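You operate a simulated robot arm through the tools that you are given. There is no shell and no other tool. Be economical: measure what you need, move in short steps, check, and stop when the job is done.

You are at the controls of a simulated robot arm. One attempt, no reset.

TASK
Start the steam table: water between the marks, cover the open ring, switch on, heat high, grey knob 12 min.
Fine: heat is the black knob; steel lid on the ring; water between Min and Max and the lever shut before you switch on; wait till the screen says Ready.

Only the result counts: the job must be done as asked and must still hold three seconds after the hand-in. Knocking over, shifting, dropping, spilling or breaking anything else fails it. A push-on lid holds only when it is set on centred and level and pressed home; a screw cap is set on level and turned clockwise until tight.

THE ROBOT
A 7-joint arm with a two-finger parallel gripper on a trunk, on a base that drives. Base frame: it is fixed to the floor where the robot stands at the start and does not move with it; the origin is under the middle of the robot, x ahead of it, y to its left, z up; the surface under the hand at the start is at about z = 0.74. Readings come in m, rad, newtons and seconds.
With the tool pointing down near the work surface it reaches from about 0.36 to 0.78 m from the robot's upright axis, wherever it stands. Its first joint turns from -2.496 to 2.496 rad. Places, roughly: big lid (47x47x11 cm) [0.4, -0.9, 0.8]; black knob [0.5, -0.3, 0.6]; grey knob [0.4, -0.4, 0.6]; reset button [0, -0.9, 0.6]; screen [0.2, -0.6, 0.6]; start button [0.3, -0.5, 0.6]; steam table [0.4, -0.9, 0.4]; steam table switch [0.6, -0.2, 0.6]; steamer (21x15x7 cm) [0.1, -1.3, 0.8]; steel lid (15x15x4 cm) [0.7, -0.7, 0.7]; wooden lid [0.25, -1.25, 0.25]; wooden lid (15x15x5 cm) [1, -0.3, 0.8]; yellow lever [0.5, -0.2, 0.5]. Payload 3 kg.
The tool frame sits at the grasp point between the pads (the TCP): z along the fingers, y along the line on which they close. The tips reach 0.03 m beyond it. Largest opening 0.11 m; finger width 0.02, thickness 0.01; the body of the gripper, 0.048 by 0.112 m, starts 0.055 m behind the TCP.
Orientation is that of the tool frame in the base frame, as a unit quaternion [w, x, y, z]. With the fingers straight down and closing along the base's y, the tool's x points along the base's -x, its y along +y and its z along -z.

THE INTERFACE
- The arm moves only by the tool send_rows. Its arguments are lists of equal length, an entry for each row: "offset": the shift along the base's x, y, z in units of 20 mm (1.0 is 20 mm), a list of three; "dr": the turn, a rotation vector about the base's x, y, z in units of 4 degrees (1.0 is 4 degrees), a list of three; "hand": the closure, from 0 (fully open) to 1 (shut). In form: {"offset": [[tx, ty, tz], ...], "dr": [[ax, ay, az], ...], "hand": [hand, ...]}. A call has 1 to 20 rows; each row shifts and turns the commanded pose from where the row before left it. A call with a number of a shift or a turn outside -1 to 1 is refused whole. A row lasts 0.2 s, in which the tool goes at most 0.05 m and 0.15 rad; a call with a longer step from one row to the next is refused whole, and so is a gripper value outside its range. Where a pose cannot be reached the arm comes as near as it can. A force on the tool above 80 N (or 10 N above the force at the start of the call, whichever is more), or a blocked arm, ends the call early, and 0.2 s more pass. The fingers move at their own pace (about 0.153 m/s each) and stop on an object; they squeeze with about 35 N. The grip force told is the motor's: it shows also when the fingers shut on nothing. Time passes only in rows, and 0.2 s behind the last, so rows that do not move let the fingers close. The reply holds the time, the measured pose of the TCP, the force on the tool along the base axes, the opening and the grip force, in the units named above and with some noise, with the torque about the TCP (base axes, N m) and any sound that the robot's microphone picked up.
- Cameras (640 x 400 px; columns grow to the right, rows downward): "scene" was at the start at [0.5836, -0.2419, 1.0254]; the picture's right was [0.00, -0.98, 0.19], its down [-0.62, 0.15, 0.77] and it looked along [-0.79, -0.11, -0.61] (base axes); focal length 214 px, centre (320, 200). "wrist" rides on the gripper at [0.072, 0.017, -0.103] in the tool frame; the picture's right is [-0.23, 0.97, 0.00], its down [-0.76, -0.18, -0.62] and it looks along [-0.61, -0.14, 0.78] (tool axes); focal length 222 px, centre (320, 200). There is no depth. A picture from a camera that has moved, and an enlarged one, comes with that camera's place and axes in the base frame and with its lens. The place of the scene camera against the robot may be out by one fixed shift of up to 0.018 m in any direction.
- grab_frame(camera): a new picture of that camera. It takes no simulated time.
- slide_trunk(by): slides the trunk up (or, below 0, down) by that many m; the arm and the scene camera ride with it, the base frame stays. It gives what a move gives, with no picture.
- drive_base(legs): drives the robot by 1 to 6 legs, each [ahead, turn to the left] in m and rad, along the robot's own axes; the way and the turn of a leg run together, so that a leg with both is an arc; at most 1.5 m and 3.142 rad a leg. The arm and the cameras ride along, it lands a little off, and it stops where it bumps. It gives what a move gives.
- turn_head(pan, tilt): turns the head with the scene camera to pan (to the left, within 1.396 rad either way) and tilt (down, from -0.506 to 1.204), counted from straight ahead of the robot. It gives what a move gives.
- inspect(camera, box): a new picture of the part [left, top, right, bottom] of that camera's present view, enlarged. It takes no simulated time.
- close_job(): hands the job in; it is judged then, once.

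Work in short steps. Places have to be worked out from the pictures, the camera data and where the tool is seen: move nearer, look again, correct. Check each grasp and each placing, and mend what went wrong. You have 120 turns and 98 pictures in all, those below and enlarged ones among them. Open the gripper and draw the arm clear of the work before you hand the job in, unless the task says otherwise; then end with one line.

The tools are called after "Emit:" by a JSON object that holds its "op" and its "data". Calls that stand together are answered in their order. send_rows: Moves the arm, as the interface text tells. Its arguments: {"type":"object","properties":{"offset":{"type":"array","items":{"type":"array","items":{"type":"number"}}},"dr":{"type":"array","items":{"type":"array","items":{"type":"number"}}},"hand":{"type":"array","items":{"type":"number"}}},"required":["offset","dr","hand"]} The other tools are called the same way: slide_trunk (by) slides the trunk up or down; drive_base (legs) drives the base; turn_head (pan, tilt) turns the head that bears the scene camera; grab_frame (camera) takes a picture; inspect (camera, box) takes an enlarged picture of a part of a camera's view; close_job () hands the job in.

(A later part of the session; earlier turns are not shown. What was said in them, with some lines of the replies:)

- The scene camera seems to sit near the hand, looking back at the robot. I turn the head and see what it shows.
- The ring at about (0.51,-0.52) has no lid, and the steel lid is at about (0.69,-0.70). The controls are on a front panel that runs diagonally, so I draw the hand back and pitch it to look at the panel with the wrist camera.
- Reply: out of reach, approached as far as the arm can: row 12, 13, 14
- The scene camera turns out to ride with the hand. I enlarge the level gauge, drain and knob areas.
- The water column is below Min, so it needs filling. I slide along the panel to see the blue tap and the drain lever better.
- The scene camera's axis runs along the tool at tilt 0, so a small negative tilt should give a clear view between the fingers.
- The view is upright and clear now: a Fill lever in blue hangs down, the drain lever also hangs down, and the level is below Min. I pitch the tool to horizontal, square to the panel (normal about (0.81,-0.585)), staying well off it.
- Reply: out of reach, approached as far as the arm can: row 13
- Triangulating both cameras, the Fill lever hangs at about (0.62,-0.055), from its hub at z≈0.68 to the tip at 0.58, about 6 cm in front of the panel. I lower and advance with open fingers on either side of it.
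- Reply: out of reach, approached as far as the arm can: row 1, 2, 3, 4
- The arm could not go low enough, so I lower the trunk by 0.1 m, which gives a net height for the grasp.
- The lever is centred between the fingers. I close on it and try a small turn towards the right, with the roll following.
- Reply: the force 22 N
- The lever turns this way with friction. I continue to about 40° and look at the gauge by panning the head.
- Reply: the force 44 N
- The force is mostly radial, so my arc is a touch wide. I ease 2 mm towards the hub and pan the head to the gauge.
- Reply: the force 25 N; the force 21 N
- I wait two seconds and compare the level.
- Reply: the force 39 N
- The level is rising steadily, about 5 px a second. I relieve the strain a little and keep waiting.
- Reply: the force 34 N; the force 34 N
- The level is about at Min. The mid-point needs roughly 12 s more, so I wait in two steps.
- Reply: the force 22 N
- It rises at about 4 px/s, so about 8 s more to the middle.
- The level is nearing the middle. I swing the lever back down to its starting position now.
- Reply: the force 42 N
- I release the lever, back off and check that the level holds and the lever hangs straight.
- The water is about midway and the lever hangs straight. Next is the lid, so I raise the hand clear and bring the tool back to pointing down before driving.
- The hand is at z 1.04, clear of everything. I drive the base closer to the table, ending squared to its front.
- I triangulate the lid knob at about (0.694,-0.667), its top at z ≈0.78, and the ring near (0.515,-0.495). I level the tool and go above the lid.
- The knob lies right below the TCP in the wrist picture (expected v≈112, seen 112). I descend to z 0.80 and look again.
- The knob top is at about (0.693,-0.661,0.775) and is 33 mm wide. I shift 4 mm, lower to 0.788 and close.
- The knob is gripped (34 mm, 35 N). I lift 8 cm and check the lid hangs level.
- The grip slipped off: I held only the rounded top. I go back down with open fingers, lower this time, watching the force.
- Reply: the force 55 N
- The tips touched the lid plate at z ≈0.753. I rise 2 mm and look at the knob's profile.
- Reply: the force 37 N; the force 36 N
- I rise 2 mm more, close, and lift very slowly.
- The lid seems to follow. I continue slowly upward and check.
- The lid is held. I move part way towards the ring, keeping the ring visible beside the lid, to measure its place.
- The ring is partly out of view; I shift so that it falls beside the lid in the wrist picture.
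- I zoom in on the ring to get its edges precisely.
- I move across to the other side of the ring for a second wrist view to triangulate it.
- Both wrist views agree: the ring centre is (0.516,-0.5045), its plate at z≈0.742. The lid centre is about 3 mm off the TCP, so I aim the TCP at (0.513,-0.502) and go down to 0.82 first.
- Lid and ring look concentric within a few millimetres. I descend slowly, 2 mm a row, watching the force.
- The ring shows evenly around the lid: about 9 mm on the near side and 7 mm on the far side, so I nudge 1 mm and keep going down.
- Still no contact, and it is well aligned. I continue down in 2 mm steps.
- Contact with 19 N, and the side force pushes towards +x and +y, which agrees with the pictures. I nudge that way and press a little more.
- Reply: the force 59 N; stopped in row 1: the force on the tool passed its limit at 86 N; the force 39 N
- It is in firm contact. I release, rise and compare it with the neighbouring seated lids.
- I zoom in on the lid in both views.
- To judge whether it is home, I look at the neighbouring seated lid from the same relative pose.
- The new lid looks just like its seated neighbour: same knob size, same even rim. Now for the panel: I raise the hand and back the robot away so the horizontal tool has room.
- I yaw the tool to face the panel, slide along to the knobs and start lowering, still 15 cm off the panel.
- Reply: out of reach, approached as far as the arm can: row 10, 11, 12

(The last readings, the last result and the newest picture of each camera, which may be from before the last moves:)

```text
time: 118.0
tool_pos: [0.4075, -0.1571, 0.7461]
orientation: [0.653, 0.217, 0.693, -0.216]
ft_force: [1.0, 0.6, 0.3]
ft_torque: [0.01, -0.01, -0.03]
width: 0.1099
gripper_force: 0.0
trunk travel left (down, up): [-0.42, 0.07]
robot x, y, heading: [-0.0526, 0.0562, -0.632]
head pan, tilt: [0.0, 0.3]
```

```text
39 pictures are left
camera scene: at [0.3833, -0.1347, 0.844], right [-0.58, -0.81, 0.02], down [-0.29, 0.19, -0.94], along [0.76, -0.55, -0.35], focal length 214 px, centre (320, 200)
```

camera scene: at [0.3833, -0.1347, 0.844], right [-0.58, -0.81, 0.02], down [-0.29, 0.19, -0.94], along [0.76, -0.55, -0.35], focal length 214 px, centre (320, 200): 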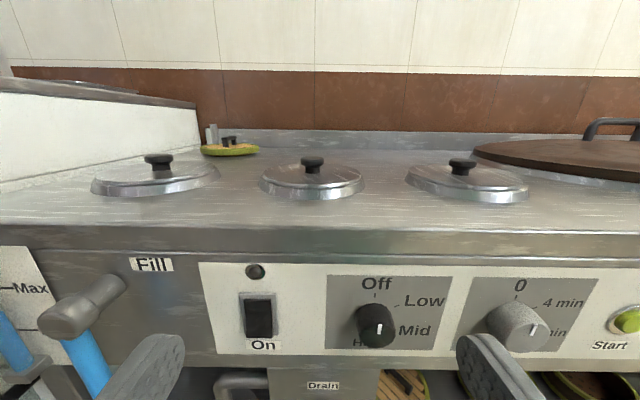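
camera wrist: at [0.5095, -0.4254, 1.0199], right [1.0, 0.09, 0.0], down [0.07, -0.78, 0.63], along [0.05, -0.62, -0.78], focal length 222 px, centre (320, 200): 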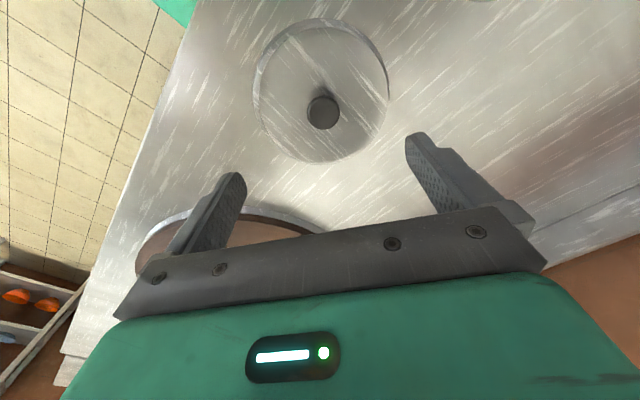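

A good view of the lids and panel. I zoom in on the lids, then lower the trunk.

Emit:
{"op": "inspect", "data": {"camera": "scene", "box": [80, 130, 560, 220]}}

Emit:
{"op": "slide_trunk", "data": {"by": -0.11}}

Emit:
{"op": "grab_frame", "data": {"camera": "scene"}}

Emit:
{"op": "grab_frame", "data": {"camera": "wrist"}}

```text
1.33 times, centred on (320, 175) of scene
camera zoom: at [0.3833, -0.1347, 0.844], right [-0.58, -0.81, 0.02], down [-0.29, 0.19, -0.94], along [0.76, -0.55, -0.35], focal length 286 px, centre (320, 233)
```

zoom: 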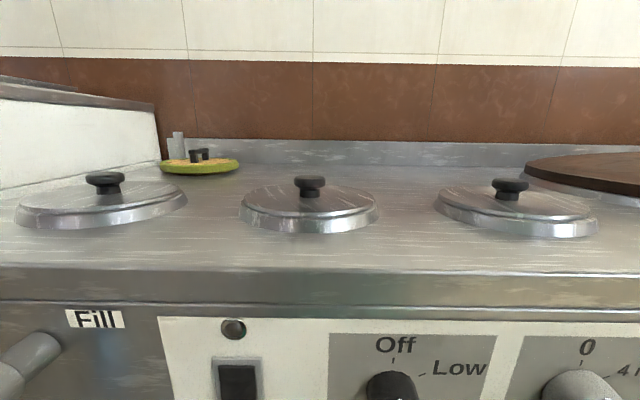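

```text
time: 119.5
tool_pos: [0.4065, -0.157, 0.6354]
orientation: [0.653, 0.218, 0.693, -0.217]
ft_force: [0.6, 0.0, -0.3]
ft_torque: [0.03, 0.03, 0.0]
width: 0.1098
gripper_force: 0.1
trunk travel left (down, up): [-0.31, 0.18]
robot x, y, heading: [-0.0494, 0.0596, -0.63]
head pan, tilt: [0.0, 0.3]
```

```text
37 pictures are left
camera scene: at [0.3832, -0.1348, 0.7342], right [-0.59, -0.81, 0.02], down [-0.29, 0.19, -0.94], along [0.76, -0.55, -0.34], focal length 214 px, centre (320, 200)
```

scene: 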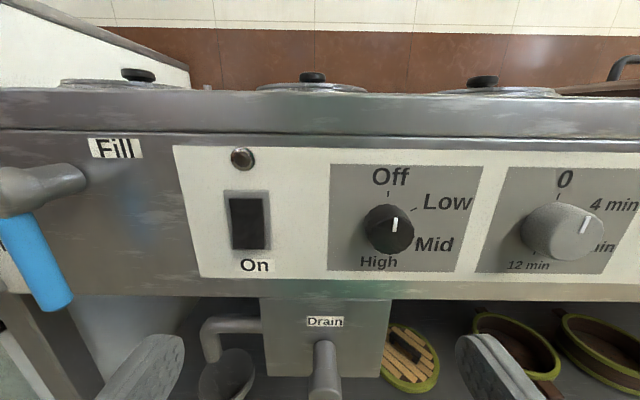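

```text
36 pictures are left
camera wrist: at [0.3304, -0.0813, 0.5684], right [0.58, 0.79, 0.21], down [-0.57, 0.21, 0.8], along [0.58, -0.58, 0.57], focal length 222 px, centre (320, 200)
```

wrist: 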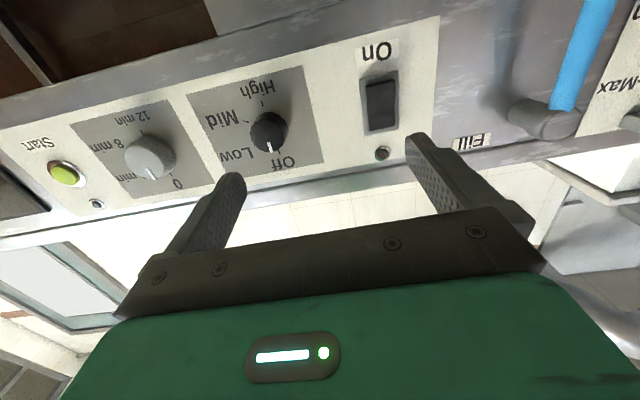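

The black knob points to Off with High at 180° clockwise; the grey one points to 0 with 12 min also at 180°. I line up closed fingers in front of the lower half of the switch (about P 0.183, z 0.627), stopping 2 cm short.

Emit:
{"op": "send_rows", "data": {"offset": [[0.42, 0.586, -0.08], [0.42, 0.586, -0.08], [0.42, 0.586, -0.08], [0.42, 0.586, -0.08], [0.42, 0.586, -0.08], [0.65, -0.47, 0], [0.65, -0.47, 0], [0.65, -0.47, 0], [0.65, -0.47, 0], [0.65, -0.47, 0], [0.65, -0.47, 0], [0.65, -0.47, 0], [0, 0, 0]], "dr": [[0, 0, 0], [0, 0, 0], [0, 0, 0], [0, 0, 0], [0, 0, 0], [0, 0, 0], [0, 0, 0], [0, 0, 0], [0, 0, 0], [0, 0, 0], [0, 0, 0], [0, 0, 0], [0, 0, 0]], "hand": [1, 1, 1, 1, 1, 1, 1, 1, 1, 1, 1, 1, 1]}}

Emit:
{"op": "grab_frame", "data": {"camera": "scene"}}

Emit:
{"op": "grab_frame", "data": {"camera": "wrist"}}

```text
time: 122.1
tool_pos: [0.5317, -0.1577, 0.6212]
orientation: [0.647, 0.215, 0.699, -0.216]
ft_force: [-27.9, 17.8, 3.8]
ft_torque: [-0.52, -0.08, -0.11]
width: 0.0003
gripper_force: 34.8
trunk travel left (down, up): [-0.31, 0.18]
robot x, y, heading: [-0.0542, 0.0594, -0.629]
head pan, tilt: [0.0, 0.3]
stopped in row 13: the force on the tool passed its limit at 100 N (the readings are from after the stop); the commanded pose is now the measured one
```

```text
35 pictures are left
camera scene: at [0.5095, -0.1371, 0.721], right [-0.58, -0.81, 0.02], down [-0.31, 0.19, -0.93], along [0.75, -0.55, -0.36], focal length 214 px, centre (320, 200)
```

scene: 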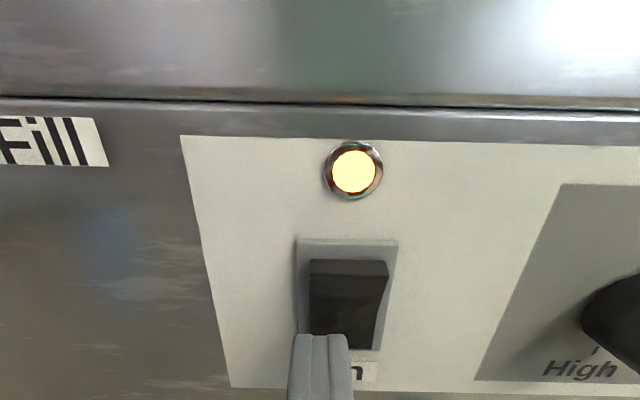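

```text
34 pictures are left
camera wrist: at [0.4534, -0.0832, 0.5565], right [0.58, 0.79, 0.2], down [-0.55, 0.2, 0.81], along [0.6, -0.58, 0.55], focal length 222 px, centre (320, 200)
```

wrist: 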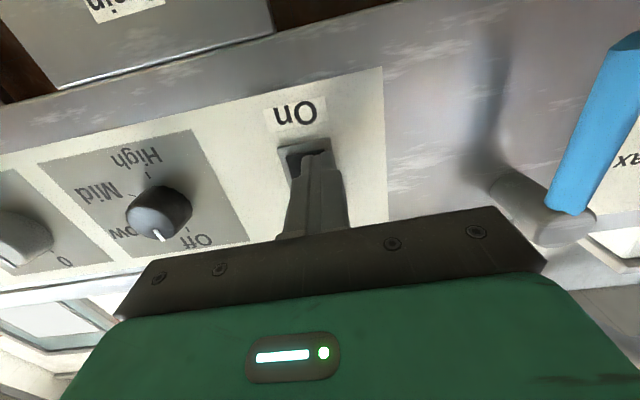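

The switch lamp is lit, so it is on; I overpressed because the panel is about 2–3 cm nearer than estimated. I back off, open and move in front of the black knob.

Emit:
{"op": "send_rows", "data": {"offset": [[-0.7, 0.5, 0], [-0.75, 0.55, 0], [-0.75, 0.55, 0], [-0.55, -0.77, 0.13], [-0.55, -0.77, 0.13], [-0.55, -0.77, 0.13], [-0.55, -0.77, 0.13], [-0.55, -0.77, 0.13], [-0.55, -0.77, 0.13], [-0.55, -0.77, 0.13], [0, 0, 0]], "dr": [[0, 0, 0], [0, 0, 0], [0, 0, 0], [0, 0, 0], [0, 0, 0], [0, 0, 0], [0, 0, 0], [0, 0, 0], [0, 0, 0], [0, 0, 0], [0, 0, 0]], "hand": [1, 1, 1, 0, 0, 0, 0, 0, 0, 0, 0]}}

Emit:
{"op": "grab_frame", "data": {"camera": "scene"}}

Emit:
{"op": "grab_frame", "data": {"camera": "wrist"}}

```text
time: 124.5
tool_pos: [0.4138, -0.236, 0.6398]
orientation: [0.648, 0.216, 0.698, -0.215]
ft_force: [-0.5, 0.2, -0.1]
ft_torque: [-0.01, 0.01, -0.01]
width: 0.1102
gripper_force: 0.1
trunk travel left (down, up): [-0.31, 0.18]
robot x, y, heading: [-0.053, 0.0632, -0.628]
head pan, tilt: [0.0, 0.3]
```

```text
33 pictures are left
camera scene: at [0.3908, -0.2144, 0.7391], right [-0.58, -0.81, 0.02], down [-0.3, 0.19, -0.93], along [0.75, -0.55, -0.36], focal length 214 px, centre (320, 200)
```

scene: 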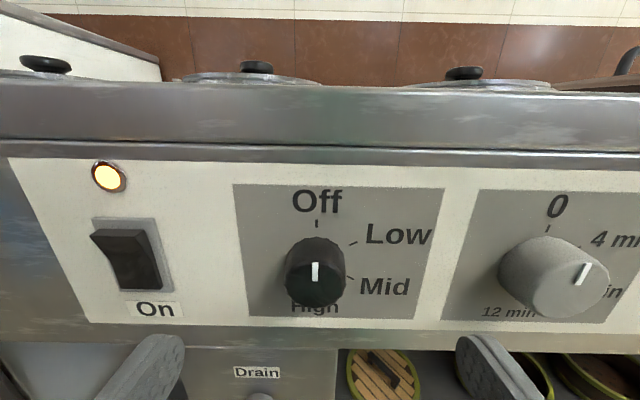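

```text
32 pictures are left
camera wrist: at [0.3354, -0.1605, 0.5744], right [0.58, 0.79, 0.21], down [-0.56, 0.2, 0.81], along [0.59, -0.58, 0.56], focal length 222 px, centre (320, 200)
```

wrist: 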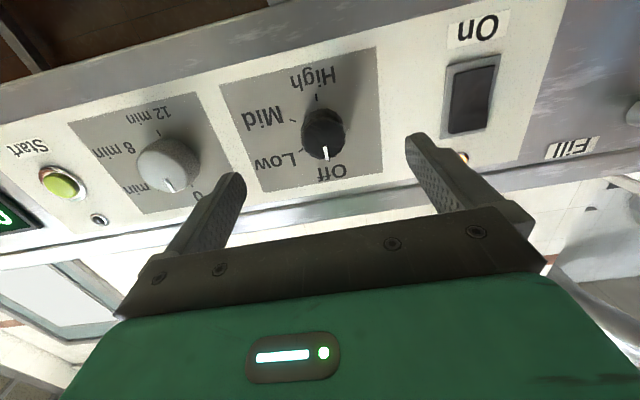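

The black knob is straight ahead. I correct the 4° downward pitch and advance 4 cm.

Emit:
{"op": "send_rows", "data": {"offset": [[0.117, 0.162, 0], [0.6, -0.43, 0], [0.6, -0.43, 0], [0.55, -0.4, 0], [0, 0, 0]], "dr": [[-0.57, -0.79, 0], [0, 0, 0], [0, 0, 0], [0, 0, 0], [0, 0, 0]], "hand": [0, 0, 0, 0, 0]}}

Emit:
{"op": "grab_frame", "data": {"camera": "scene"}}

Emit:
{"op": "grab_frame", "data": {"camera": "wrist"}}

```text
time: 125.7
tool_pos: [0.4481, -0.2601, 0.6411]
orientation: [0.648, 0.216, 0.698, -0.216]
ft_force: [0.6, -0.1, -0.2]
ft_torque: [0.02, -0.03, 0.0]
width: 0.1101
gripper_force: 0.0
out of reach, approached as far as the arm can: row 1
trunk travel left (down, up): [-0.31, 0.18]
robot x, y, heading: [-0.0545, 0.0604, -0.628]
head pan, tilt: [0.0, 0.3]
```

```text
31 pictures are left
camera scene: at [0.4253, -0.2393, 0.7393], right [-0.58, -0.81, 0.02], down [-0.3, 0.19, -0.93], along [0.76, -0.55, -0.36], focal length 214 px, centre (320, 200)
```

scene: 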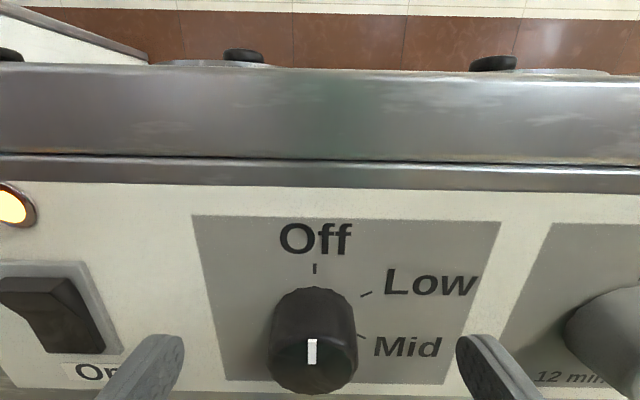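

```text
30 pictures are left
camera wrist: at [0.37, -0.1854, 0.5746], right [0.58, 0.79, 0.21], down [-0.56, 0.2, 0.8], along [0.59, -0.58, 0.56], focal length 222 px, centre (320, 200)
```

wrist: 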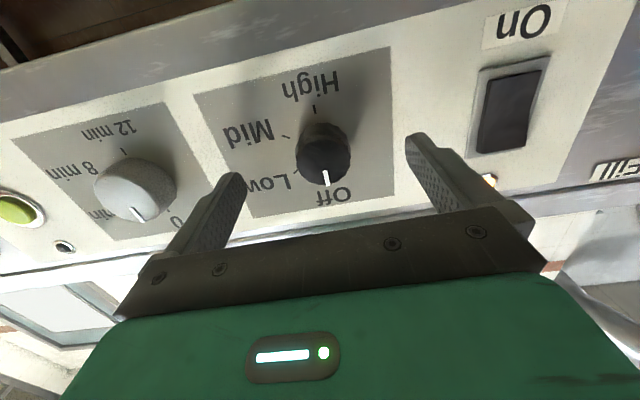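

The knob face is about 3.8 cm beyond the TCP. I shift 4 mm, advance 2 cm and check the force.

Emit:
{"op": "send_rows", "data": {"offset": [[0.117, 0.162, 0.05], [0.405, -0.29, 0], [0.405, -0.29, 0], [0, 0, 0]], "dr": [[0, 0, 0], [0, 0, 0], [0, 0, 0], [0, 0, 0]], "hand": [0, 0, 0, 0]}}

Emit:
{"op": "grab_frame", "data": {"camera": "wrist"}}

```text
time: 126.7
tool_pos: [0.4631, -0.2675, 0.6408]
orientation: [0.647, 0.216, 0.699, -0.216]
ft_force: [-44.0, 33.4, 5.2]
ft_torque: [-0.83, -0.19, -3.09]
width: 0.109
gripper_force: 0.1
trunk travel left (down, up): [-0.31, 0.18]
robot x, y, heading: [-0.0508, 0.0595, -0.628]
head pan, tilt: [0.0, 0.3]
```

```text
29 pictures are left
camera wrist: at [0.3858, -0.1923, 0.5759], right [0.58, 0.79, 0.2], down [-0.56, 0.2, 0.81], along [0.59, -0.58, 0.55], focal length 222 px, centre (320, 200)
```

wrist: 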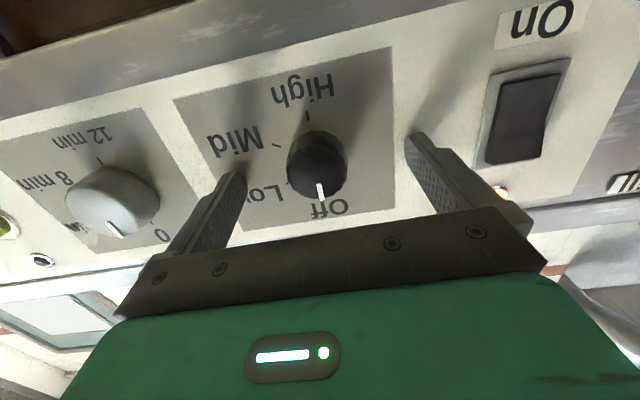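

A fingertip touched the panel (right finger, so yaw is off a few degrees). I back off 5 mm, yaw −3°, and close on the knob.

Emit:
{"op": "send_rows", "data": {"offset": [[-0.2, 0.15, 0], [0, 0, 0], [0, 0, 0], [0, 0, 0], [0, 0, 0], [0, 0, 0]], "dr": [[0, 0, 0], [0, 0, -0.75], [0, 0, 0], [0, 0, 0], [0, 0, 0], [0, 0, 0]], "hand": [0, 0, 1, 1, 1, 1]}}

Emit:
{"op": "grab_frame", "data": {"camera": "wrist"}}

```text
time: 128.1
tool_pos: [0.4622, -0.266, 0.643]
orientation: [0.643, 0.235, 0.691, -0.233]
ft_force: [10.6, -0.8, 10.2]
ft_torque: [-0.17, -0.26, 0.09]
width: 0.0373
gripper_force: 45.3
trunk travel left (down, up): [-0.31, 0.18]
robot x, y, heading: [-0.0547, 0.0594, -0.627]
head pan, tilt: [0.0, 0.3]
```

```text
28 pictures are left
camera wrist: at [0.3898, -0.1872, 0.5766], right [0.62, 0.76, 0.21], down [-0.55, 0.23, 0.8], along [0.56, -0.61, 0.56], focal length 222 px, centre (320, 200)
```

wrist: 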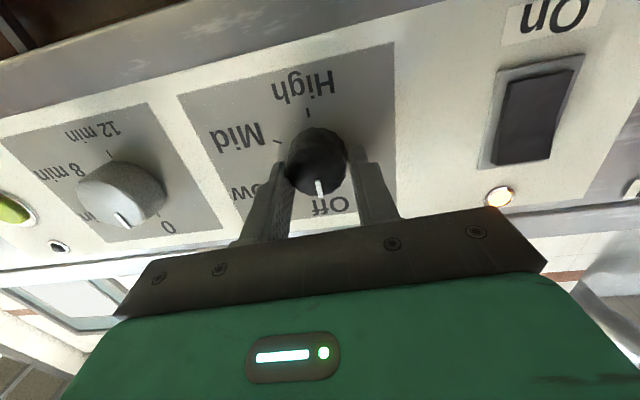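

The knob is gripped. I turn it clockwise 60° first and check.

Emit:
{"op": "send_rows", "data": {"offset": [[0, 0, 0], [0, 0, 0], [0, 0, 0], [0, 0, 0], [0, 0, 0], [0, 0, 0], [0, 0, 0], [0, 0, 0], [0, 0, 0], [0, 0, 0], [0, 0, 0], [0, 0, 0], [0, 0, 0], [0, 0, 0], [0, 0, 0], [0, 0, 0]], "dr": [[0.785, -0.62, 0], [0.785, -0.62, 0], [0.785, -0.62, 0], [0.785, -0.62, 0], [0.785, -0.62, 0], [0.785, -0.62, 0], [0.785, -0.62, 0], [0.785, -0.62, 0], [0.785, -0.62, 0], [0.785, -0.62, 0], [0.785, -0.62, 0], [0.785, -0.62, 0], [0.785, -0.62, 0], [0.785, -0.62, 0], [0.785, -0.62, 0], [0, 0, 0]], "hand": [1, 1, 1, 1, 1, 1, 1, 1, 1, 1, 1, 1, 1, 1, 1, 1]}}

Emit:
{"op": "grab_frame", "data": {"camera": "wrist"}}

```text
time: 131.5
tool_pos: [0.4594, -0.2681, 0.637]
orientation: [0.675, 0.531, 0.492, 0.14]
ft_force: [-27.9, -32.0, -55.1]
ft_torque: [0.75, 1.49, -1.25]
width: 0.0369
gripper_force: 44.9
trunk travel left (down, up): [-0.31, 0.18]
robot x, y, heading: [-0.0487, 0.0553, -0.628]
head pan, tilt: [0.0, 0.3]
```

```text
27 pictures are left
camera wrist: at [0.4172, -0.15, 0.6197], right [0.22, 0.22, 0.95], down [-0.93, -0.25, 0.27], along [0.3, -0.94, 0.15], focal length 222 px, centre (320, 200)
```

wrist: 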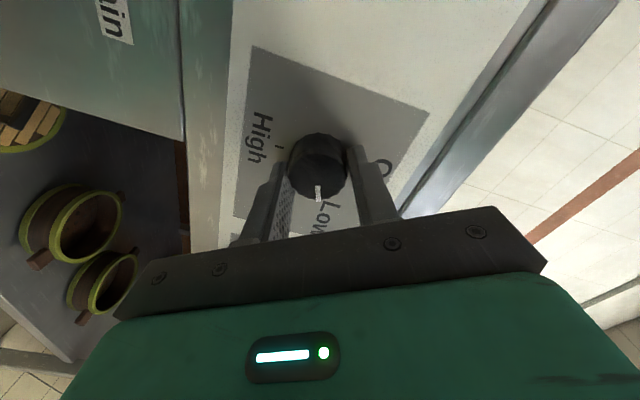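

The pointer is at Low. Side force has built up since the TCP is about 2 mm off the axis, so I relieve it and go on another 60°.

Emit:
{"op": "send_rows", "data": {"offset": [[-0.044, -0.061, -0.1], [0.002, 0.003, -0.008], [0.002, 0.003, -0.008], [0.002, 0.003, -0.008], [0.002, 0.003, -0.008], [0.002, 0.003, -0.008], [0.002, 0.003, -0.008], [0.002, 0.003, -0.008], [0.002, 0.003, -0.008], [0.002, 0.003, -0.008], [0.002, 0.003, -0.008], [0.002, 0.003, -0.008], [0.002, 0.003, -0.008], [0.002, 0.003, -0.008], [0.002, 0.003, -0.008], [0.002, 0.003, -0.008], [0, 0, 0]], "dr": [[0, 0, 0], [0.785, -0.62, 0], [0.785, -0.62, 0], [0.785, -0.62, 0], [0.785, -0.62, 0], [0.785, -0.62, 0], [0.785, -0.62, 0], [0.785, -0.62, 0], [0.785, -0.62, 0], [0.785, -0.62, 0], [0.785, -0.62, 0], [0.785, -0.62, 0], [0.785, -0.62, 0], [0.785, -0.62, 0], [0.785, -0.62, 0], [0.785, -0.62, 0], [0, 0, 0]], "hand": [1, 1, 1, 1, 1, 1, 1, 1, 1, 1, 1, 1, 1, 1, 1, 1, 1]}}

Emit:
{"op": "grab_frame", "data": {"camera": "wrist"}}

```text
time: 135.1
tool_pos: [0.4643, -0.2644, 0.6373]
orientation: [0.531, 0.678, 0.161, 0.482]
ft_force: [13.8, 48.1, -23.6]
ft_torque: [0.76, 0.69, 1.05]
width: 0.0371
gripper_force: 45.4
trunk travel left (down, up): [-0.31, 0.18]
robot x, y, heading: [-0.0558, 0.0598, -0.631]
head pan, tilt: [0.0, 0.3]
```

```text
26 pictures are left
camera wrist: at [0.4099, -0.1588, 0.6838], right [-0.4, -0.54, 0.74], down [-0.83, -0.14, -0.54], along [0.39, -0.83, -0.39], focal length 222 px, centre (320, 200)
```

wrist: 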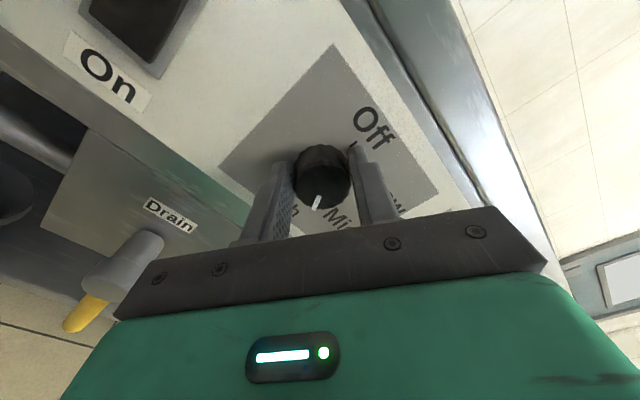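

The pointer is at Mid. I relieve the side force and do the last 60° to High.

Emit:
{"op": "send_rows", "data": {"offset": [[0.044, 0.061, -0.035], [0.005, 0.006, 0], [0.005, 0.006, 0], [0.005, 0.006, 0], [0.005, 0.006, 0], [0.005, 0.006, 0], [0.005, 0.006, 0], [0.005, 0.006, 0], [0.005, 0.006, 0], [0.005, 0.006, 0], [0.005, 0.006, 0], [0.005, 0.006, 0], [0.005, 0.006, 0], [0.005, 0.006, 0], [0.005, 0.006, 0], [0, 0, 0]], "dr": [[0, 0, 0], [0.785, -0.62, 0], [0.785, -0.62, 0], [0.785, -0.62, 0], [0.785, -0.62, 0], [0.785, -0.62, 0], [0.785, -0.62, 0], [0.785, -0.62, 0], [0.785, -0.62, 0], [0.785, -0.62, 0], [0.785, -0.62, 0], [0.785, -0.62, 0], [0.785, -0.62, 0], [0.785, -0.62, 0], [0.785, -0.62, 0], [0, 0, 0]], "hand": [1, 1, 1, 1, 1, 1, 1, 1, 1, 1, 1, 1, 1, 1, 1, 1]}}

Emit:
{"op": "inspect", "data": {"camera": "wrist", "box": [160, 30, 480, 230]}}

```text
time: 138.5
tool_pos: [0.4626, -0.2665, 0.6353]
orientation: [0.268, 0.655, -0.193, 0.68]
ft_force: [-21.6, -16.1, 12.5]
ft_torque: [-1.08, 0.08, -0.99]
width: 0.0373
gripper_force: 45.3
trunk travel left (down, up): [-0.31, 0.18]
robot x, y, heading: [-0.0541, 0.0583, -0.628]
head pan, tilt: [0.0, 0.3]
```

```text
2.00 times, centred on (320, 130) of wrist
camera zoom: at [0.3715, -0.2072, 0.7033], right [-0.6, -0.79, -0.14], down [-0.38, 0.44, -0.81], along [0.7, -0.44, -0.56], focal length 444 px, centre (320, 340)
```

zoom: 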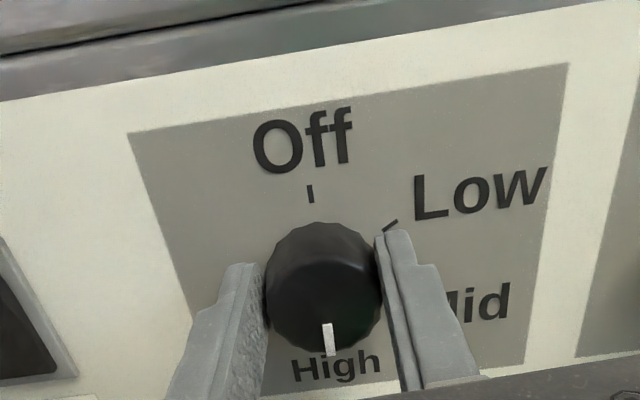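

The pointer is at High. I release, back off 6 cm, and unwind the wrist while moving to the grey knob.

Emit:
{"op": "send_rows", "data": {"offset": [[0, 0, 0], [0, 0, 0], [0, 0, 0], [-0.779, 0.624, 0], [-0.779, 0.624, 0], [-0.779, 0.624, 0], [-0.779, 0.624, 0], [0, 0, 0], [0, 0, 0], [0, 0, 0], [0, 0, 0], [0, 0, 0], [0, 0, 0], [0, 0, 0], [0, 0, 0], [0, 0, 0], [0, 0, 0], [0, 0, 0], [0, 0, 0], [0, 0, 0]], "dr": [[0, 0, 0], [0, 0, 0], [0, 0, 0], [0, 0, 0], [0, 0, 0], [0, 0, 0], [0, 0, 0], [-0.785, 0.62, 0], [-0.785, 0.62, 0], [-0.785, 0.62, 0], [-0.785, 0.62, 0], [-0.785, 0.62, 0], [-0.785, 0.62, 0], [-0.785, 0.62, 0], [-0.785, 0.62, 0], [-0.785, 0.62, 0], [-0.785, 0.62, 0], [-0.785, 0.62, 0], [-0.785, 0.62, 0], [-0.785, 0.62, 0]], "hand": [0, 0, 0, 0, 0, 0, 0, 0, 0, 0, 0, 0, 0, 0, 0, 0, 0, 0, 0, 0]}}

Emit:
{"op": "send_rows", "data": {"offset": [[-0.312, -0.39, 0], [-0.312, -0.39, 0], [-0.312, -0.39, 0], [-0.312, -0.39, 0], [-0.312, -0.39, 0], [-0.312, -0.39, 0], [-0.312, -0.39, 0], [-0.312, -0.39, 0], [-0.312, -0.39, 0], [-0.312, -0.39, 0], [-0.312, -0.39, 0], [-0.312, -0.39, 0], [-0.312, -0.39, 0], [-0.312, -0.39, 0], [-0.312, -0.39, 0], [0, 0, 0.1], [0, 0, 0.1], [0, 0, 0], [0, 0, 0], [0, 0, 0]], "dr": [[-0.785, 0.62, 0], [-0.785, 0.62, 0], [-0.785, 0.62, 0], [-0.785, 0.62, 0], [-0.785, 0.62, 0], [-0.785, 0.62, 0], [-0.785, 0.62, 0], [-0.785, 0.62, 0], [-0.785, 0.62, 0], [-0.785, 0.62, 0], [-0.785, 0.62, 0], [-0.785, 0.62, 0], [-0.785, 0.62, 0], [-0.785, 0.62, 0], [-0.785, 0.62, 0], [-0.785, 0.62, 0], [-0.785, 0.62, 0], [-0.785, 0.62, 0], [-0.785, 0.62, 0], [-0.785, 0.62, 0]], "hand": [0, 0, 0, 0, 0, 0, 0, 0, 0, 0, 0, 0, 0, 0, 0, 0, 0, 0, 0, 0]}}

Emit:
{"op": "send_rows", "data": {"offset": [[0, 0, 0], [0, 0, 0], [0, 0, 0], [0, 0, 0], [0, 0, 0], [0, 0, 0], [0, 0, 0], [0, 0, 0], [0, 0, 0], [0, 0, 0], [0, 0, 0], [0, 0, 0]], "dr": [[-0.785, 0.62, 0], [-0.785, 0.62, 0], [-0.785, 0.62, 0], [-0.785, 0.62, 0], [-0.785, 0.62, 0], [-0.785, 0.62, 0], [-0.785, 0.62, 0], [-0.785, 0.62, 0], [-0.785, 0.62, 0], [-0.785, 0.62, 0], [-0.785, 0.62, 0], [0, 0, 0]], "hand": [0, 0, 0, 0, 0, 0, 0, 0, 0, 0, 0, 0]}}

Emit:
{"op": "grab_frame", "data": {"camera": "scene"}}

Emit:
{"op": "grab_frame", "data": {"camera": "wrist"}}

```text
time: 142.7
tool_pos: [0.4383, -0.2435, 0.6572]
orientation: [0.517, 0.683, 0.134, 0.498]
ft_force: [0.3, 0.6, -0.7]
ft_torque: [-0.03, 0.01, 0.01]
width: 0.1099
gripper_force: 0.1
out of reach, approached as far as the arm can: row 4, 5, 6, 7
trunk travel left (down, up): [-0.31, 0.18]
robot x, y, heading: [-0.0548, 0.0583, -0.626]
head pan, tilt: [0.0, 0.3]
```

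```text
time: 146.9
tool_pos: [0.3454, -0.3613, 0.6615]
orientation: [0.687, 0.46, 0.561, 0.042]
ft_force: [0.8, 0.8, 1.4]
ft_torque: [0.01, 0.0, 0.0]
width: 0.1099
gripper_force: 0.1
trunk travel left (down, up): [-0.31, 0.18]
robot x, y, heading: [-0.0547, 0.0633, -0.629]
head pan, tilt: [0.0, 0.3]
```

```text
time: 149.5
tool_pos: [0.345, -0.3599, 0.6606]
orientation: [0.642, 0.234, 0.692, -0.233]
ft_force: [0.3, 0.5, 0.2]
ft_torque: [0.01, 0.0, 0.01]
width: 0.11
gripper_force: 0.0
trunk travel left (down, up): [-0.31, 0.18]
robot x, y, heading: [-0.0521, 0.0602, -0.629]
head pan, tilt: [0.0, 0.3]
```

```text
24 pictures are left
camera scene: at [0.3239, -0.3381, 0.7597], right [-0.62, -0.78, 0.02], down [-0.29, 0.21, -0.93], along [0.72, -0.59, -0.36], focal length 214 px, centre (320, 200)
```

scene: 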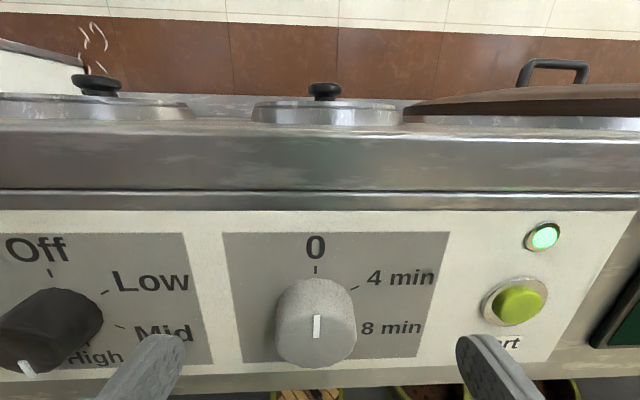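

```text
23 pictures are left
camera wrist: at [0.2714, -0.2815, 0.595], right [0.62, 0.76, 0.21], down [-0.55, 0.23, 0.81], along [0.56, -0.61, 0.56], focal length 222 px, centre (320, 200)
```

wrist: 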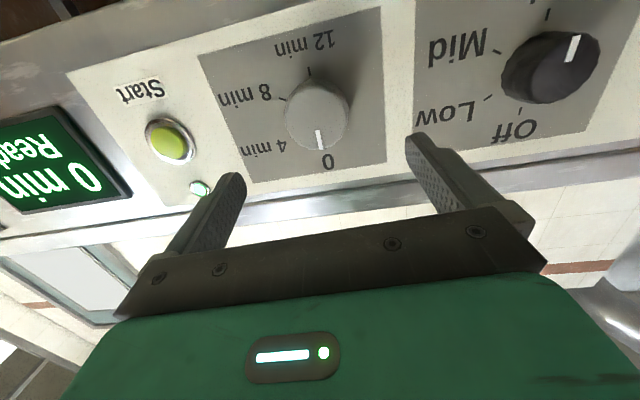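

The screen already reads Ready, at 0 min. I move in on the grey knob, going down 2 cm and forward 3 cm, then look.

Emit:
{"op": "send_rows", "data": {"offset": [[0.294, -0.3, -0.28], [0.324, -0.259, -0.28], [0.324, -0.259, -0.28], [0.324, -0.259, -0.28], [0, 0, 0]], "dr": [[0, 0, 0], [0, 0, 0], [0, 0, 0], [0, 0, 0], [0, 0, 0]], "hand": [0, 0, 0, 0, 0]}}

Emit:
{"op": "grab_frame", "data": {"camera": "wrist"}}

```text
time: 150.7
tool_pos: [0.3715, -0.3815, 0.6393]
orientation: [0.643, 0.234, 0.691, -0.233]
ft_force: [-0.3, -0.3, -0.5]
ft_torque: [0.02, 0.01, 0.0]
width: 0.1099
gripper_force: 0.1
trunk travel left (down, up): [-0.31, 0.18]
robot x, y, heading: [-0.0552, 0.0574, -0.629]
head pan, tilt: [0.0, 0.3]
```

```text
22 pictures are left
camera wrist: at [0.297, -0.3027, 0.5725], right [0.62, 0.76, 0.21], down [-0.55, 0.23, 0.81], along [0.56, -0.61, 0.56], focal length 222 px, centre (320, 200)
```

wrist: 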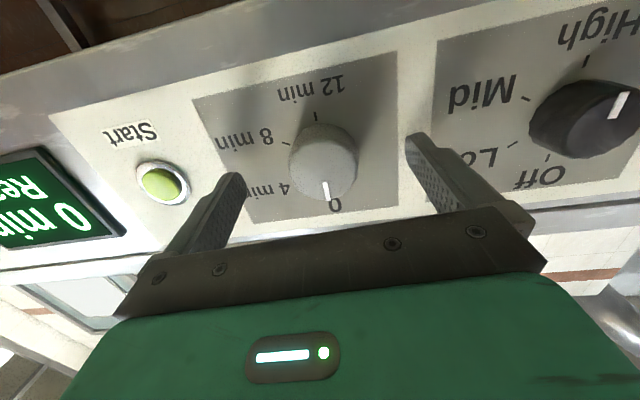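

The depth matches the black knob's grip, and the knob is centred. I close and turn 60° clockwise.

Emit:
{"op": "send_rows", "data": {"offset": [[0, 0, 0], [0, 0, 0], [0, 0, 0], [0, 0, 0], [0, 0, 0]], "dr": [[0, 0, 0], [0, 0, 0], [0, 0, 0], [0, 0, 0], [0, 0, 0]], "hand": [1, 1, 1, 1, 1]}}

Emit:
{"op": "send_rows", "data": {"offset": [[0, 0, 0], [0, 0, 0], [0, 0, 0], [0, 0, 0], [0, 0, 0], [0, 0, 0], [0, 0, 0], [0, 0, 0], [0, 0, 0], [0, 0, 0], [0, 0, 0], [0, 0, 0], [0, 0, 0], [0, 0, 0], [0, 0, 0], [0, 0, 0]], "dr": [[0.785, -0.62, 0], [0.785, -0.62, 0], [0.785, -0.62, 0], [0.785, -0.62, 0], [0.785, -0.62, 0], [0.785, -0.62, 0], [0.785, -0.62, 0], [0.785, -0.62, 0], [0.785, -0.62, 0], [0.785, -0.62, 0], [0.785, -0.62, 0], [0.785, -0.62, 0], [0.785, -0.62, 0], [0.785, -0.62, 0], [0.785, -0.62, 0], [0, 0, 0]], "hand": [1, 1, 1, 1, 1, 1, 1, 1, 1, 1, 1, 1, 1, 1, 1, 1]}}

Emit:
{"op": "grab_frame", "data": {"camera": "wrist"}}

```text
time: 151.9
tool_pos: [0.3727, -0.3799, 0.6385]
orientation: [0.643, 0.233, 0.692, -0.231]
ft_force: [22.6, 23.3, 2.3]
ft_torque: [0.01, -0.12, 0.96]
width: 0.0445
gripper_force: 45.1
trunk travel left (down, up): [-0.31, 0.18]
robot x, y, heading: [-0.0543, 0.0598, -0.628]
head pan, tilt: [0.0, 0.3]
```

```text
time: 155.3
tool_pos: [0.3713, -0.3825, 0.6378]
orientation: [0.678, 0.528, 0.491, 0.142]
ft_force: [7.6, 15.9, -15.5]
ft_torque: [0.08, 0.14, 0.17]
width: 0.0443
gripper_force: 45.5
trunk travel left (down, up): [-0.31, 0.18]
robot x, y, heading: [-0.0547, 0.0605, -0.629]
head pan, tilt: [0.0, 0.3]
```

```text
21 pictures are left
camera wrist: at [0.327, -0.2646, 0.6188], right [0.21, 0.23, 0.95], down [-0.93, -0.25, 0.27], along [0.3, -0.94, 0.16], focal length 222 px, centre (320, 200)
```

wrist: 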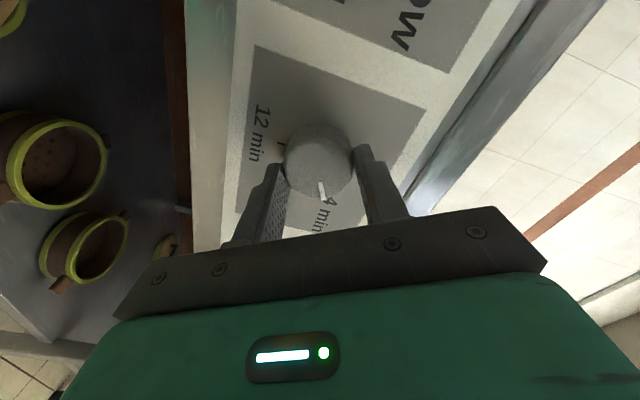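

The grey knob is at 4 min with low forces. I continue another 60°, then the last 60°.

Emit:
{"op": "send_rows", "data": {"offset": [[0.015, 0.02, -0.03], [0, 0, 0], [0, 0, 0], [0, 0, 0], [0, 0, 0], [0, 0, 0], [0, 0, 0], [0, 0, 0], [0, 0, 0], [0, 0, 0], [0, 0, 0], [0, 0, 0], [0, 0, 0], [0, 0, 0], [0, 0, 0], [0, 0, 0]], "dr": [[0.785, -0.62, 0], [0.785, -0.62, 0], [0.785, -0.62, 0], [0.785, -0.62, 0], [0.785, -0.62, 0], [0.785, -0.62, 0], [0.785, -0.62, 0], [0.785, -0.62, 0], [0.785, -0.62, 0], [0.785, -0.62, 0], [0.785, -0.62, 0], [0.785, -0.62, 0], [0.785, -0.62, 0], [0.785, -0.62, 0], [0.785, -0.62, 0], [0, 0, 0]], "hand": [1, 1, 1, 1, 1, 1, 1, 1, 1, 1, 1, 1, 1, 1, 1, 1]}}

Emit:
{"op": "send_rows", "data": {"offset": [[0, 0, 0], [0, 0, 0], [0, 0, 0], [0, 0, 0], [0, 0, 0], [0, 0, 0], [0, 0, 0], [0, 0, 0], [0, 0, 0], [0, 0, 0], [0, 0, 0], [0, 0, 0], [0, 0, 0], [0, 0, 0], [0, 0, 0]], "dr": [[0.785, -0.62, 0], [0.785, -0.62, 0], [0.785, -0.62, 0], [0.785, -0.62, 0], [0.785, -0.62, 0], [0.785, -0.62, 0], [0.785, -0.62, 0], [0.785, -0.62, 0], [0.785, -0.62, 0], [0.785, -0.62, 0], [0.785, -0.62, 0], [0.785, -0.62, 0], [0.785, -0.62, 0], [0.785, -0.62, 0], [0, 0, 0]], "hand": [1, 1, 1, 1, 1, 1, 1, 1, 1, 1, 1, 1, 1, 1, 1]}}

Emit:
{"op": "inspect", "data": {"camera": "wrist", "box": [160, 30, 480, 230]}}

```text
time: 158.7
tool_pos: [0.3724, -0.3802, 0.6351]
orientation: [0.529, 0.683, 0.16, 0.478]
ft_force: [14.1, -9.0, -24.6]
ft_torque: [0.58, 0.74, 0.04]
width: 0.044
gripper_force: 45.1
trunk travel left (down, up): [-0.31, 0.18]
robot x, y, heading: [-0.0559, 0.0605, -0.625]
head pan, tilt: [0.0, 0.3]
stopped in row 16: the force on the tool passed its limit at 80 N (the readings are from after the stop); the commanded pose is now the measured one
```

```text
time: 161.9
tool_pos: [0.373, -0.3797, 0.6366]
orientation: [0.262, 0.656, -0.189, 0.682]
ft_force: [-5.3, 17.9, -14.6]
ft_torque: [-0.52, 0.85, 0.63]
width: 0.0443
gripper_force: 45.4
trunk travel left (down, up): [-0.31, 0.18]
robot x, y, heading: [-0.0527, 0.0607, -0.626]
head pan, tilt: [0.0, 0.3]
```

```text
2.00 times, centred on (320, 130) of wrist
camera zoom: at [0.2805, -0.3225, 0.7042], right [-0.59, -0.79, -0.14], down [-0.39, 0.43, -0.81], along [0.71, -0.43, -0.56], focal length 444 px, centre (320, 340)
```

zoom: 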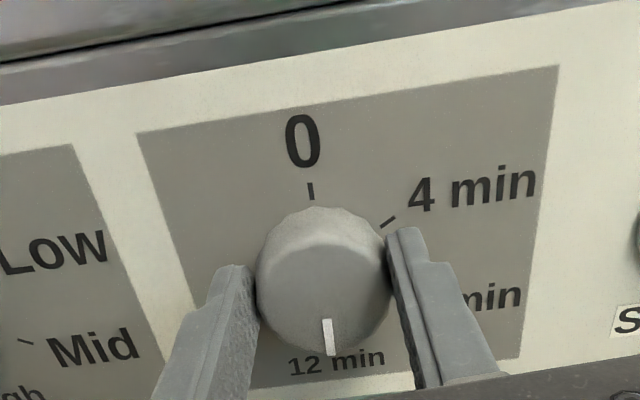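

The grey knob points to 12 min. I release, back off and look at the knobs and the screen.

Emit:
{"op": "send_rows", "data": {"offset": [[0, 0, 0], [0, 0, 0], [0, 0, 0], [-0.779, 0.624, 0], [-0.779, 0.624, 0], [-0.779, 0.624, 0.3], [-0.779, 0.624, 0.5], [0, 0, 0.5], [0, 0, 0]], "dr": [[0, 0, 0], [0, 0, 0], [0, 0, 0], [0, 0, 0], [0, 0, 0], [0, 0, 0], [0, 0, 0], [0, 0, 0], [0, 0, 0]], "hand": [0, 0, 0, 0, 0, 0, 0, 0, 0]}}

Emit:
{"op": "grab_frame", "data": {"camera": "wrist"}}

```text
time: 163.9
tool_pos: [0.3087, -0.3292, 0.6631]
orientation: [0.264, 0.656, -0.19, 0.681]
ft_force: [0.3, -0.4, 0.0]
ft_torque: [-0.01, -0.02, 0.0]
width: 0.1099
gripper_force: 0.1
trunk travel left (down, up): [-0.31, 0.18]
robot x, y, heading: [-0.0503, 0.0608, -0.63]
head pan, tilt: [0.0, 0.3]
```

```text
19 pictures are left
camera wrist: at [0.2173, -0.2728, 0.7298], right [-0.59, -0.79, -0.14], down [-0.39, 0.43, -0.81], along [0.71, -0.43, -0.56], focal length 222 px, centre (320, 200)
```

wrist: 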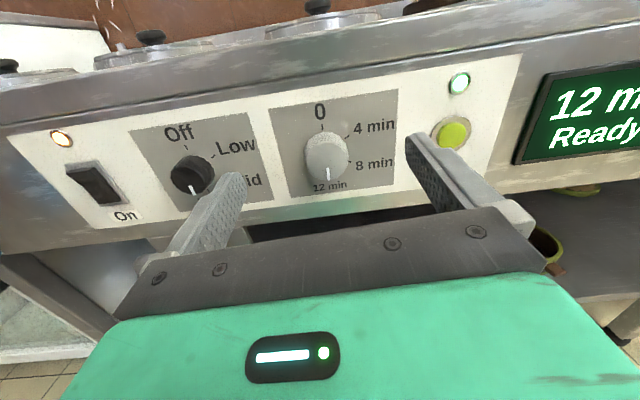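

The screen reads "12 min Ready" and both knobs are right. I raise the hand and check the lid and the water gauge.

Emit:
{"op": "send_rows", "data": {"offset": [[0, 0, 1], [0, 0, 1], [0, 0, 1], [0, 0, 1], [0, 0, 1], [0, 0, 1], [0, 0, 1], [0, 0, 1], [0, 0, 0]], "dr": [[0, 0, 0], [0, 0, 0], [0, 0, 0], [0, 0, 0], [0, 0, 0], [0, 0, 0], [0, 0, 0], [0, 0, 0], [0, 0, 0]], "hand": [0, 0, 0, 0, 0, 0, 0, 0, 0]}}

Emit:
{"op": "turn_head", "data": {"pan": -0.9, "tilt": -0.3}}

Emit:
{"op": "grab_frame", "data": {"camera": "scene"}}

Emit:
{"op": "grab_frame", "data": {"camera": "wrist"}}

```text
time: 165.9
tool_pos: [0.3099, -0.3305, 0.6734]
orientation: [0.264, 0.656, -0.19, 0.681]
ft_force: [-1.0, -0.2, 0.2]
ft_torque: [0.01, 0.02, -0.02]
width: 0.1098
gripper_force: 0.1
out of reach, approached as far as the arm can: row 1, 2, 3, 4, 5, 6, 7, 8
trunk travel left (down, up): [-0.31, 0.18]
robot x, y, heading: [-0.052, 0.0594, -0.627]
head pan, tilt: [0.0, 0.3]
```

```text
time: 167.1
tool_pos: [0.3077, -0.3299, 0.6731]
orientation: [0.265, 0.656, -0.19, 0.681]
ft_force: [0.3, 0.0, -0.5]
ft_torque: [0.01, 0.04, 0.03]
width: 0.1101
gripper_force: 0.1
trunk travel left (down, up): [-0.31, 0.18]
robot x, y, heading: [-0.0548, 0.0628, -0.623]
head pan, tilt: [-0.901, -0.3]
```

```text
18 pictures are left
camera scene: at [0.2836, -0.2452, 0.542], right [-0.24, 0.96, -0.11], down [0.29, 0.18, 0.94], along [0.93, 0.2, -0.32], focal length 214 px, centre (320, 200)
```

scene: 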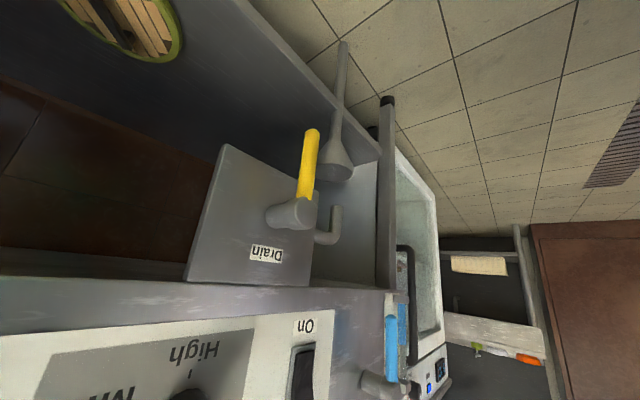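

```text
17 pictures are left
camera wrist: at [0.2175, -0.2729, 0.7395], right [-0.59, -0.79, -0.14], down [-0.39, 0.43, -0.81], along [0.71, -0.43, -0.56], focal length 222 px, centre (320, 200)
```

wrist: 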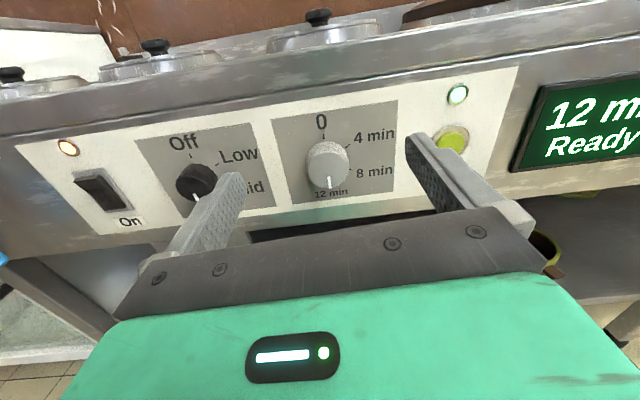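

I back the robot off, which draws the arm clear, and take a final overall view.

Emit:
{"op": "drive_base", "data": {"legs": [[-0.35, 0]]}}

Emit:
{"op": "slide_trunk", "data": {"by": 0.15}}

Emit:
{"op": "turn_head", "data": {"pan": -0.3, "tilt": -0.3}}

Emit:
{"op": "grab_frame", "data": {"camera": "wrist"}}

Emit:
{"op": "grab_frame", "data": {"camera": "scene"}}

```text
time: 168.5
tool_pos: [0.237, -0.2783, 0.6733]
orientation: [0.263, 0.657, -0.192, 0.68]
ft_force: [1.0, -0.4, 0.2]
ft_torque: [0.01, 0.02, -0.02]
width: 0.11
gripper_force: 0.0
trunk travel left (down, up): [-0.31, 0.18]
robot x, y, heading: [-0.1263, 0.1094, -0.623]
head pan, tilt: [-0.901, -0.3]
stopped in leg 1: the robot was blocked; the commanded pose is now the measured one
```

```text
time: 170.3
tool_pos: [0.2362, -0.2791, 0.8235]
orientation: [0.263, 0.657, -0.19, 0.681]
ft_force: [-0.2, 0.0, 0.4]
ft_torque: [-0.04, 0.02, 0.01]
width: 0.1099
gripper_force: 0.0
trunk travel left (down, up): [-0.46, 0.03]
robot x, y, heading: [-0.1255, 0.1132, -0.629]
head pan, tilt: [-0.901, -0.3]
```

```text
time: 171.3
tool_pos: [0.2374, -0.278, 0.8231]
orientation: [0.264, 0.656, -0.191, 0.68]
ft_force: [-0.5, 0.2, 0.5]
ft_torque: [0.01, 0.02, 0.01]
width: 0.1102
gripper_force: 0.0
trunk travel left (down, up): [-0.46, 0.03]
robot x, y, heading: [-0.1272, 0.1114, -0.622]
head pan, tilt: [-0.3, -0.3]
```

```text
16 pictures are left
camera wrist: at [0.1456, -0.2207, 0.89], right [-0.59, -0.79, -0.14], down [-0.39, 0.44, -0.81], along [0.71, -0.43, -0.56], focal length 222 px, centre (320, 200)
```

wrist: 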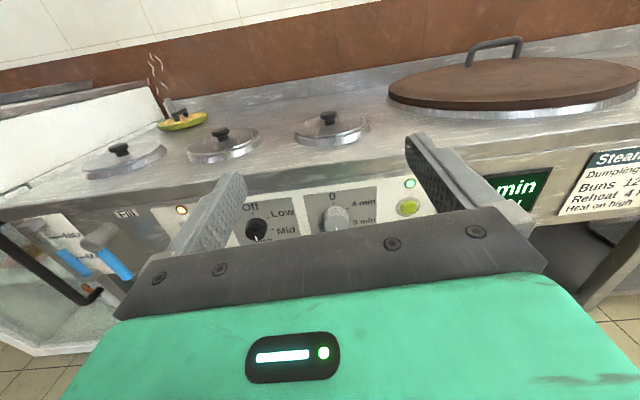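

```text
15 pictures are left
camera scene: at [0.2091, -0.2389, 0.6975], right [0.35, 0.93, -0.1], down [0.28, 0.0, 0.96], along [0.9, -0.36, -0.26], focal length 214 px, centre (320, 200)
```

scene: 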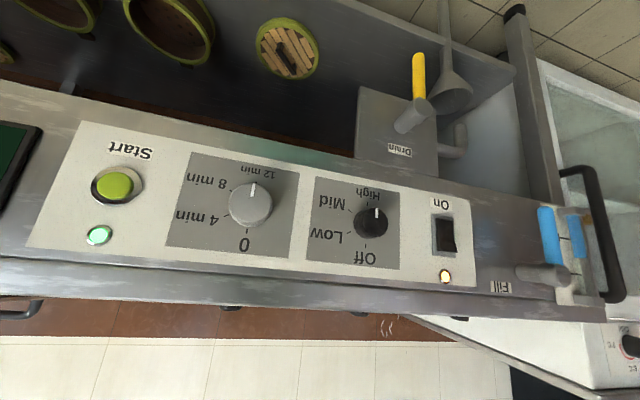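

Something blocked the base while backing, so I ease forward a little. I zoom in on the gauge, the lids and the screen.

Emit:
{"op": "drive_base", "data": {"legs": [[0.03, 0]]}}

Emit:
{"op": "inspect", "data": {"camera": "wrist", "box": [0, 190, 160, 290]}}

Emit:
{"op": "inspect", "data": {"camera": "wrist", "box": [80, 90, 400, 260]}}

Emit:
{"op": "inspect", "data": {"camera": "scene", "box": [500, 180, 640, 300]}}

```text
time: 172.1
tool_pos: [0.2609, -0.2957, 0.8244]
orientation: [0.265, 0.656, -0.191, 0.681]
ft_force: [-0.7, -0.1, -0.1]
ft_torque: [-0.02, 0.01, -0.02]
width: 0.11
gripper_force: 0.1
trunk travel left (down, up): [-0.46, 0.03]
robot x, y, heading: [-0.0998, 0.0945, -0.626]
head pan, tilt: [-0.3, -0.3]
```

```text
4.00 times, centred on (80, 240) of wrist
camera zoom: at [0.1699, -0.238, 0.8901], right [-0.59, -0.79, -0.14], down [-0.39, 0.43, -0.81], along [0.71, -0.43, -0.56], focal length 888 px, centre (1280, 40)
```

zoom: 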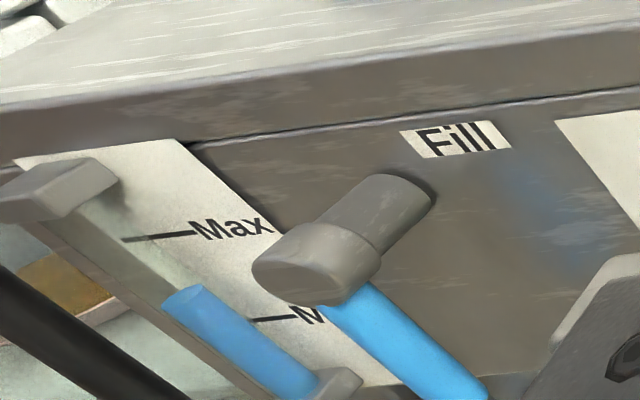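

```text
2.00 times, centred on (240, 175) of wrist
camera zoom: at [0.1699, -0.238, 0.8901], right [-0.59, -0.79, -0.14], down [-0.39, 0.43, -0.81], along [0.71, -0.43, -0.56], focal length 444 px, centre (480, 250)
```

zoom: 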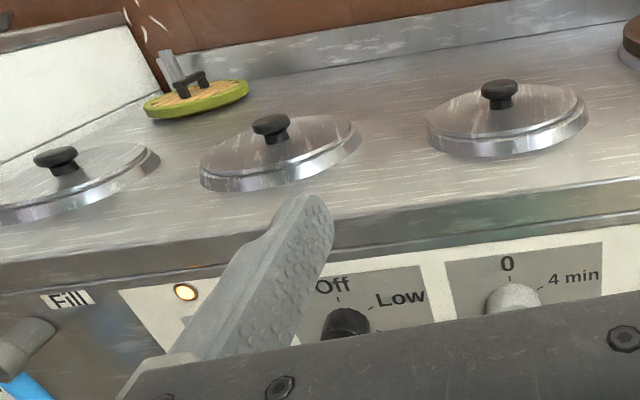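

```text
3.33 times, centred on (570, 240) of scene
camera zoom: at [0.2334, -0.2564, 0.6976], right [0.35, 0.93, -0.1], down [0.28, 0.0, 0.96], along [0.9, -0.36, -0.26], focal length 715 px, centre (-513, 67)
```

zoom: 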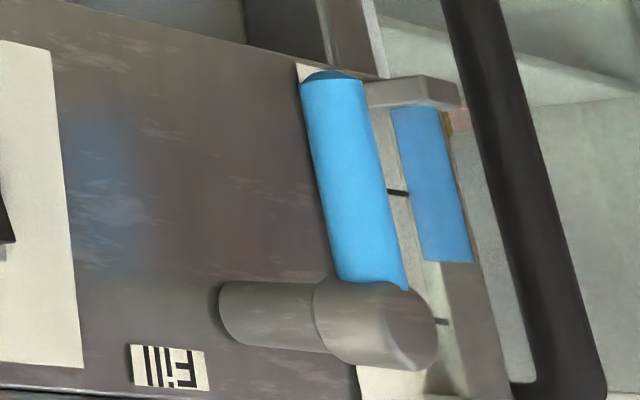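

Everything is in place:
- The water sits between Min and Max and holds.
- The Fill lever hangs shut.
- The steel lid sits like its neighbours.
- The lamp is on, heat is at High and the timer at 12 min.
- The screen said Ready.

The gripper is open and clear, so I hand in.

Emit:
{"op": "close_job", "data": {}}

```text
The job is handed in.
```

The steam table is on: the water is between Min and Max with the fill lever shut, the steel lid is on the open ring, heat is at High, the grey knob is at 12 min, and the screen read "12 min Ready". While backing away at the end the base was blocked by something behind it that I could not see, so I can't rule out having nudged it.
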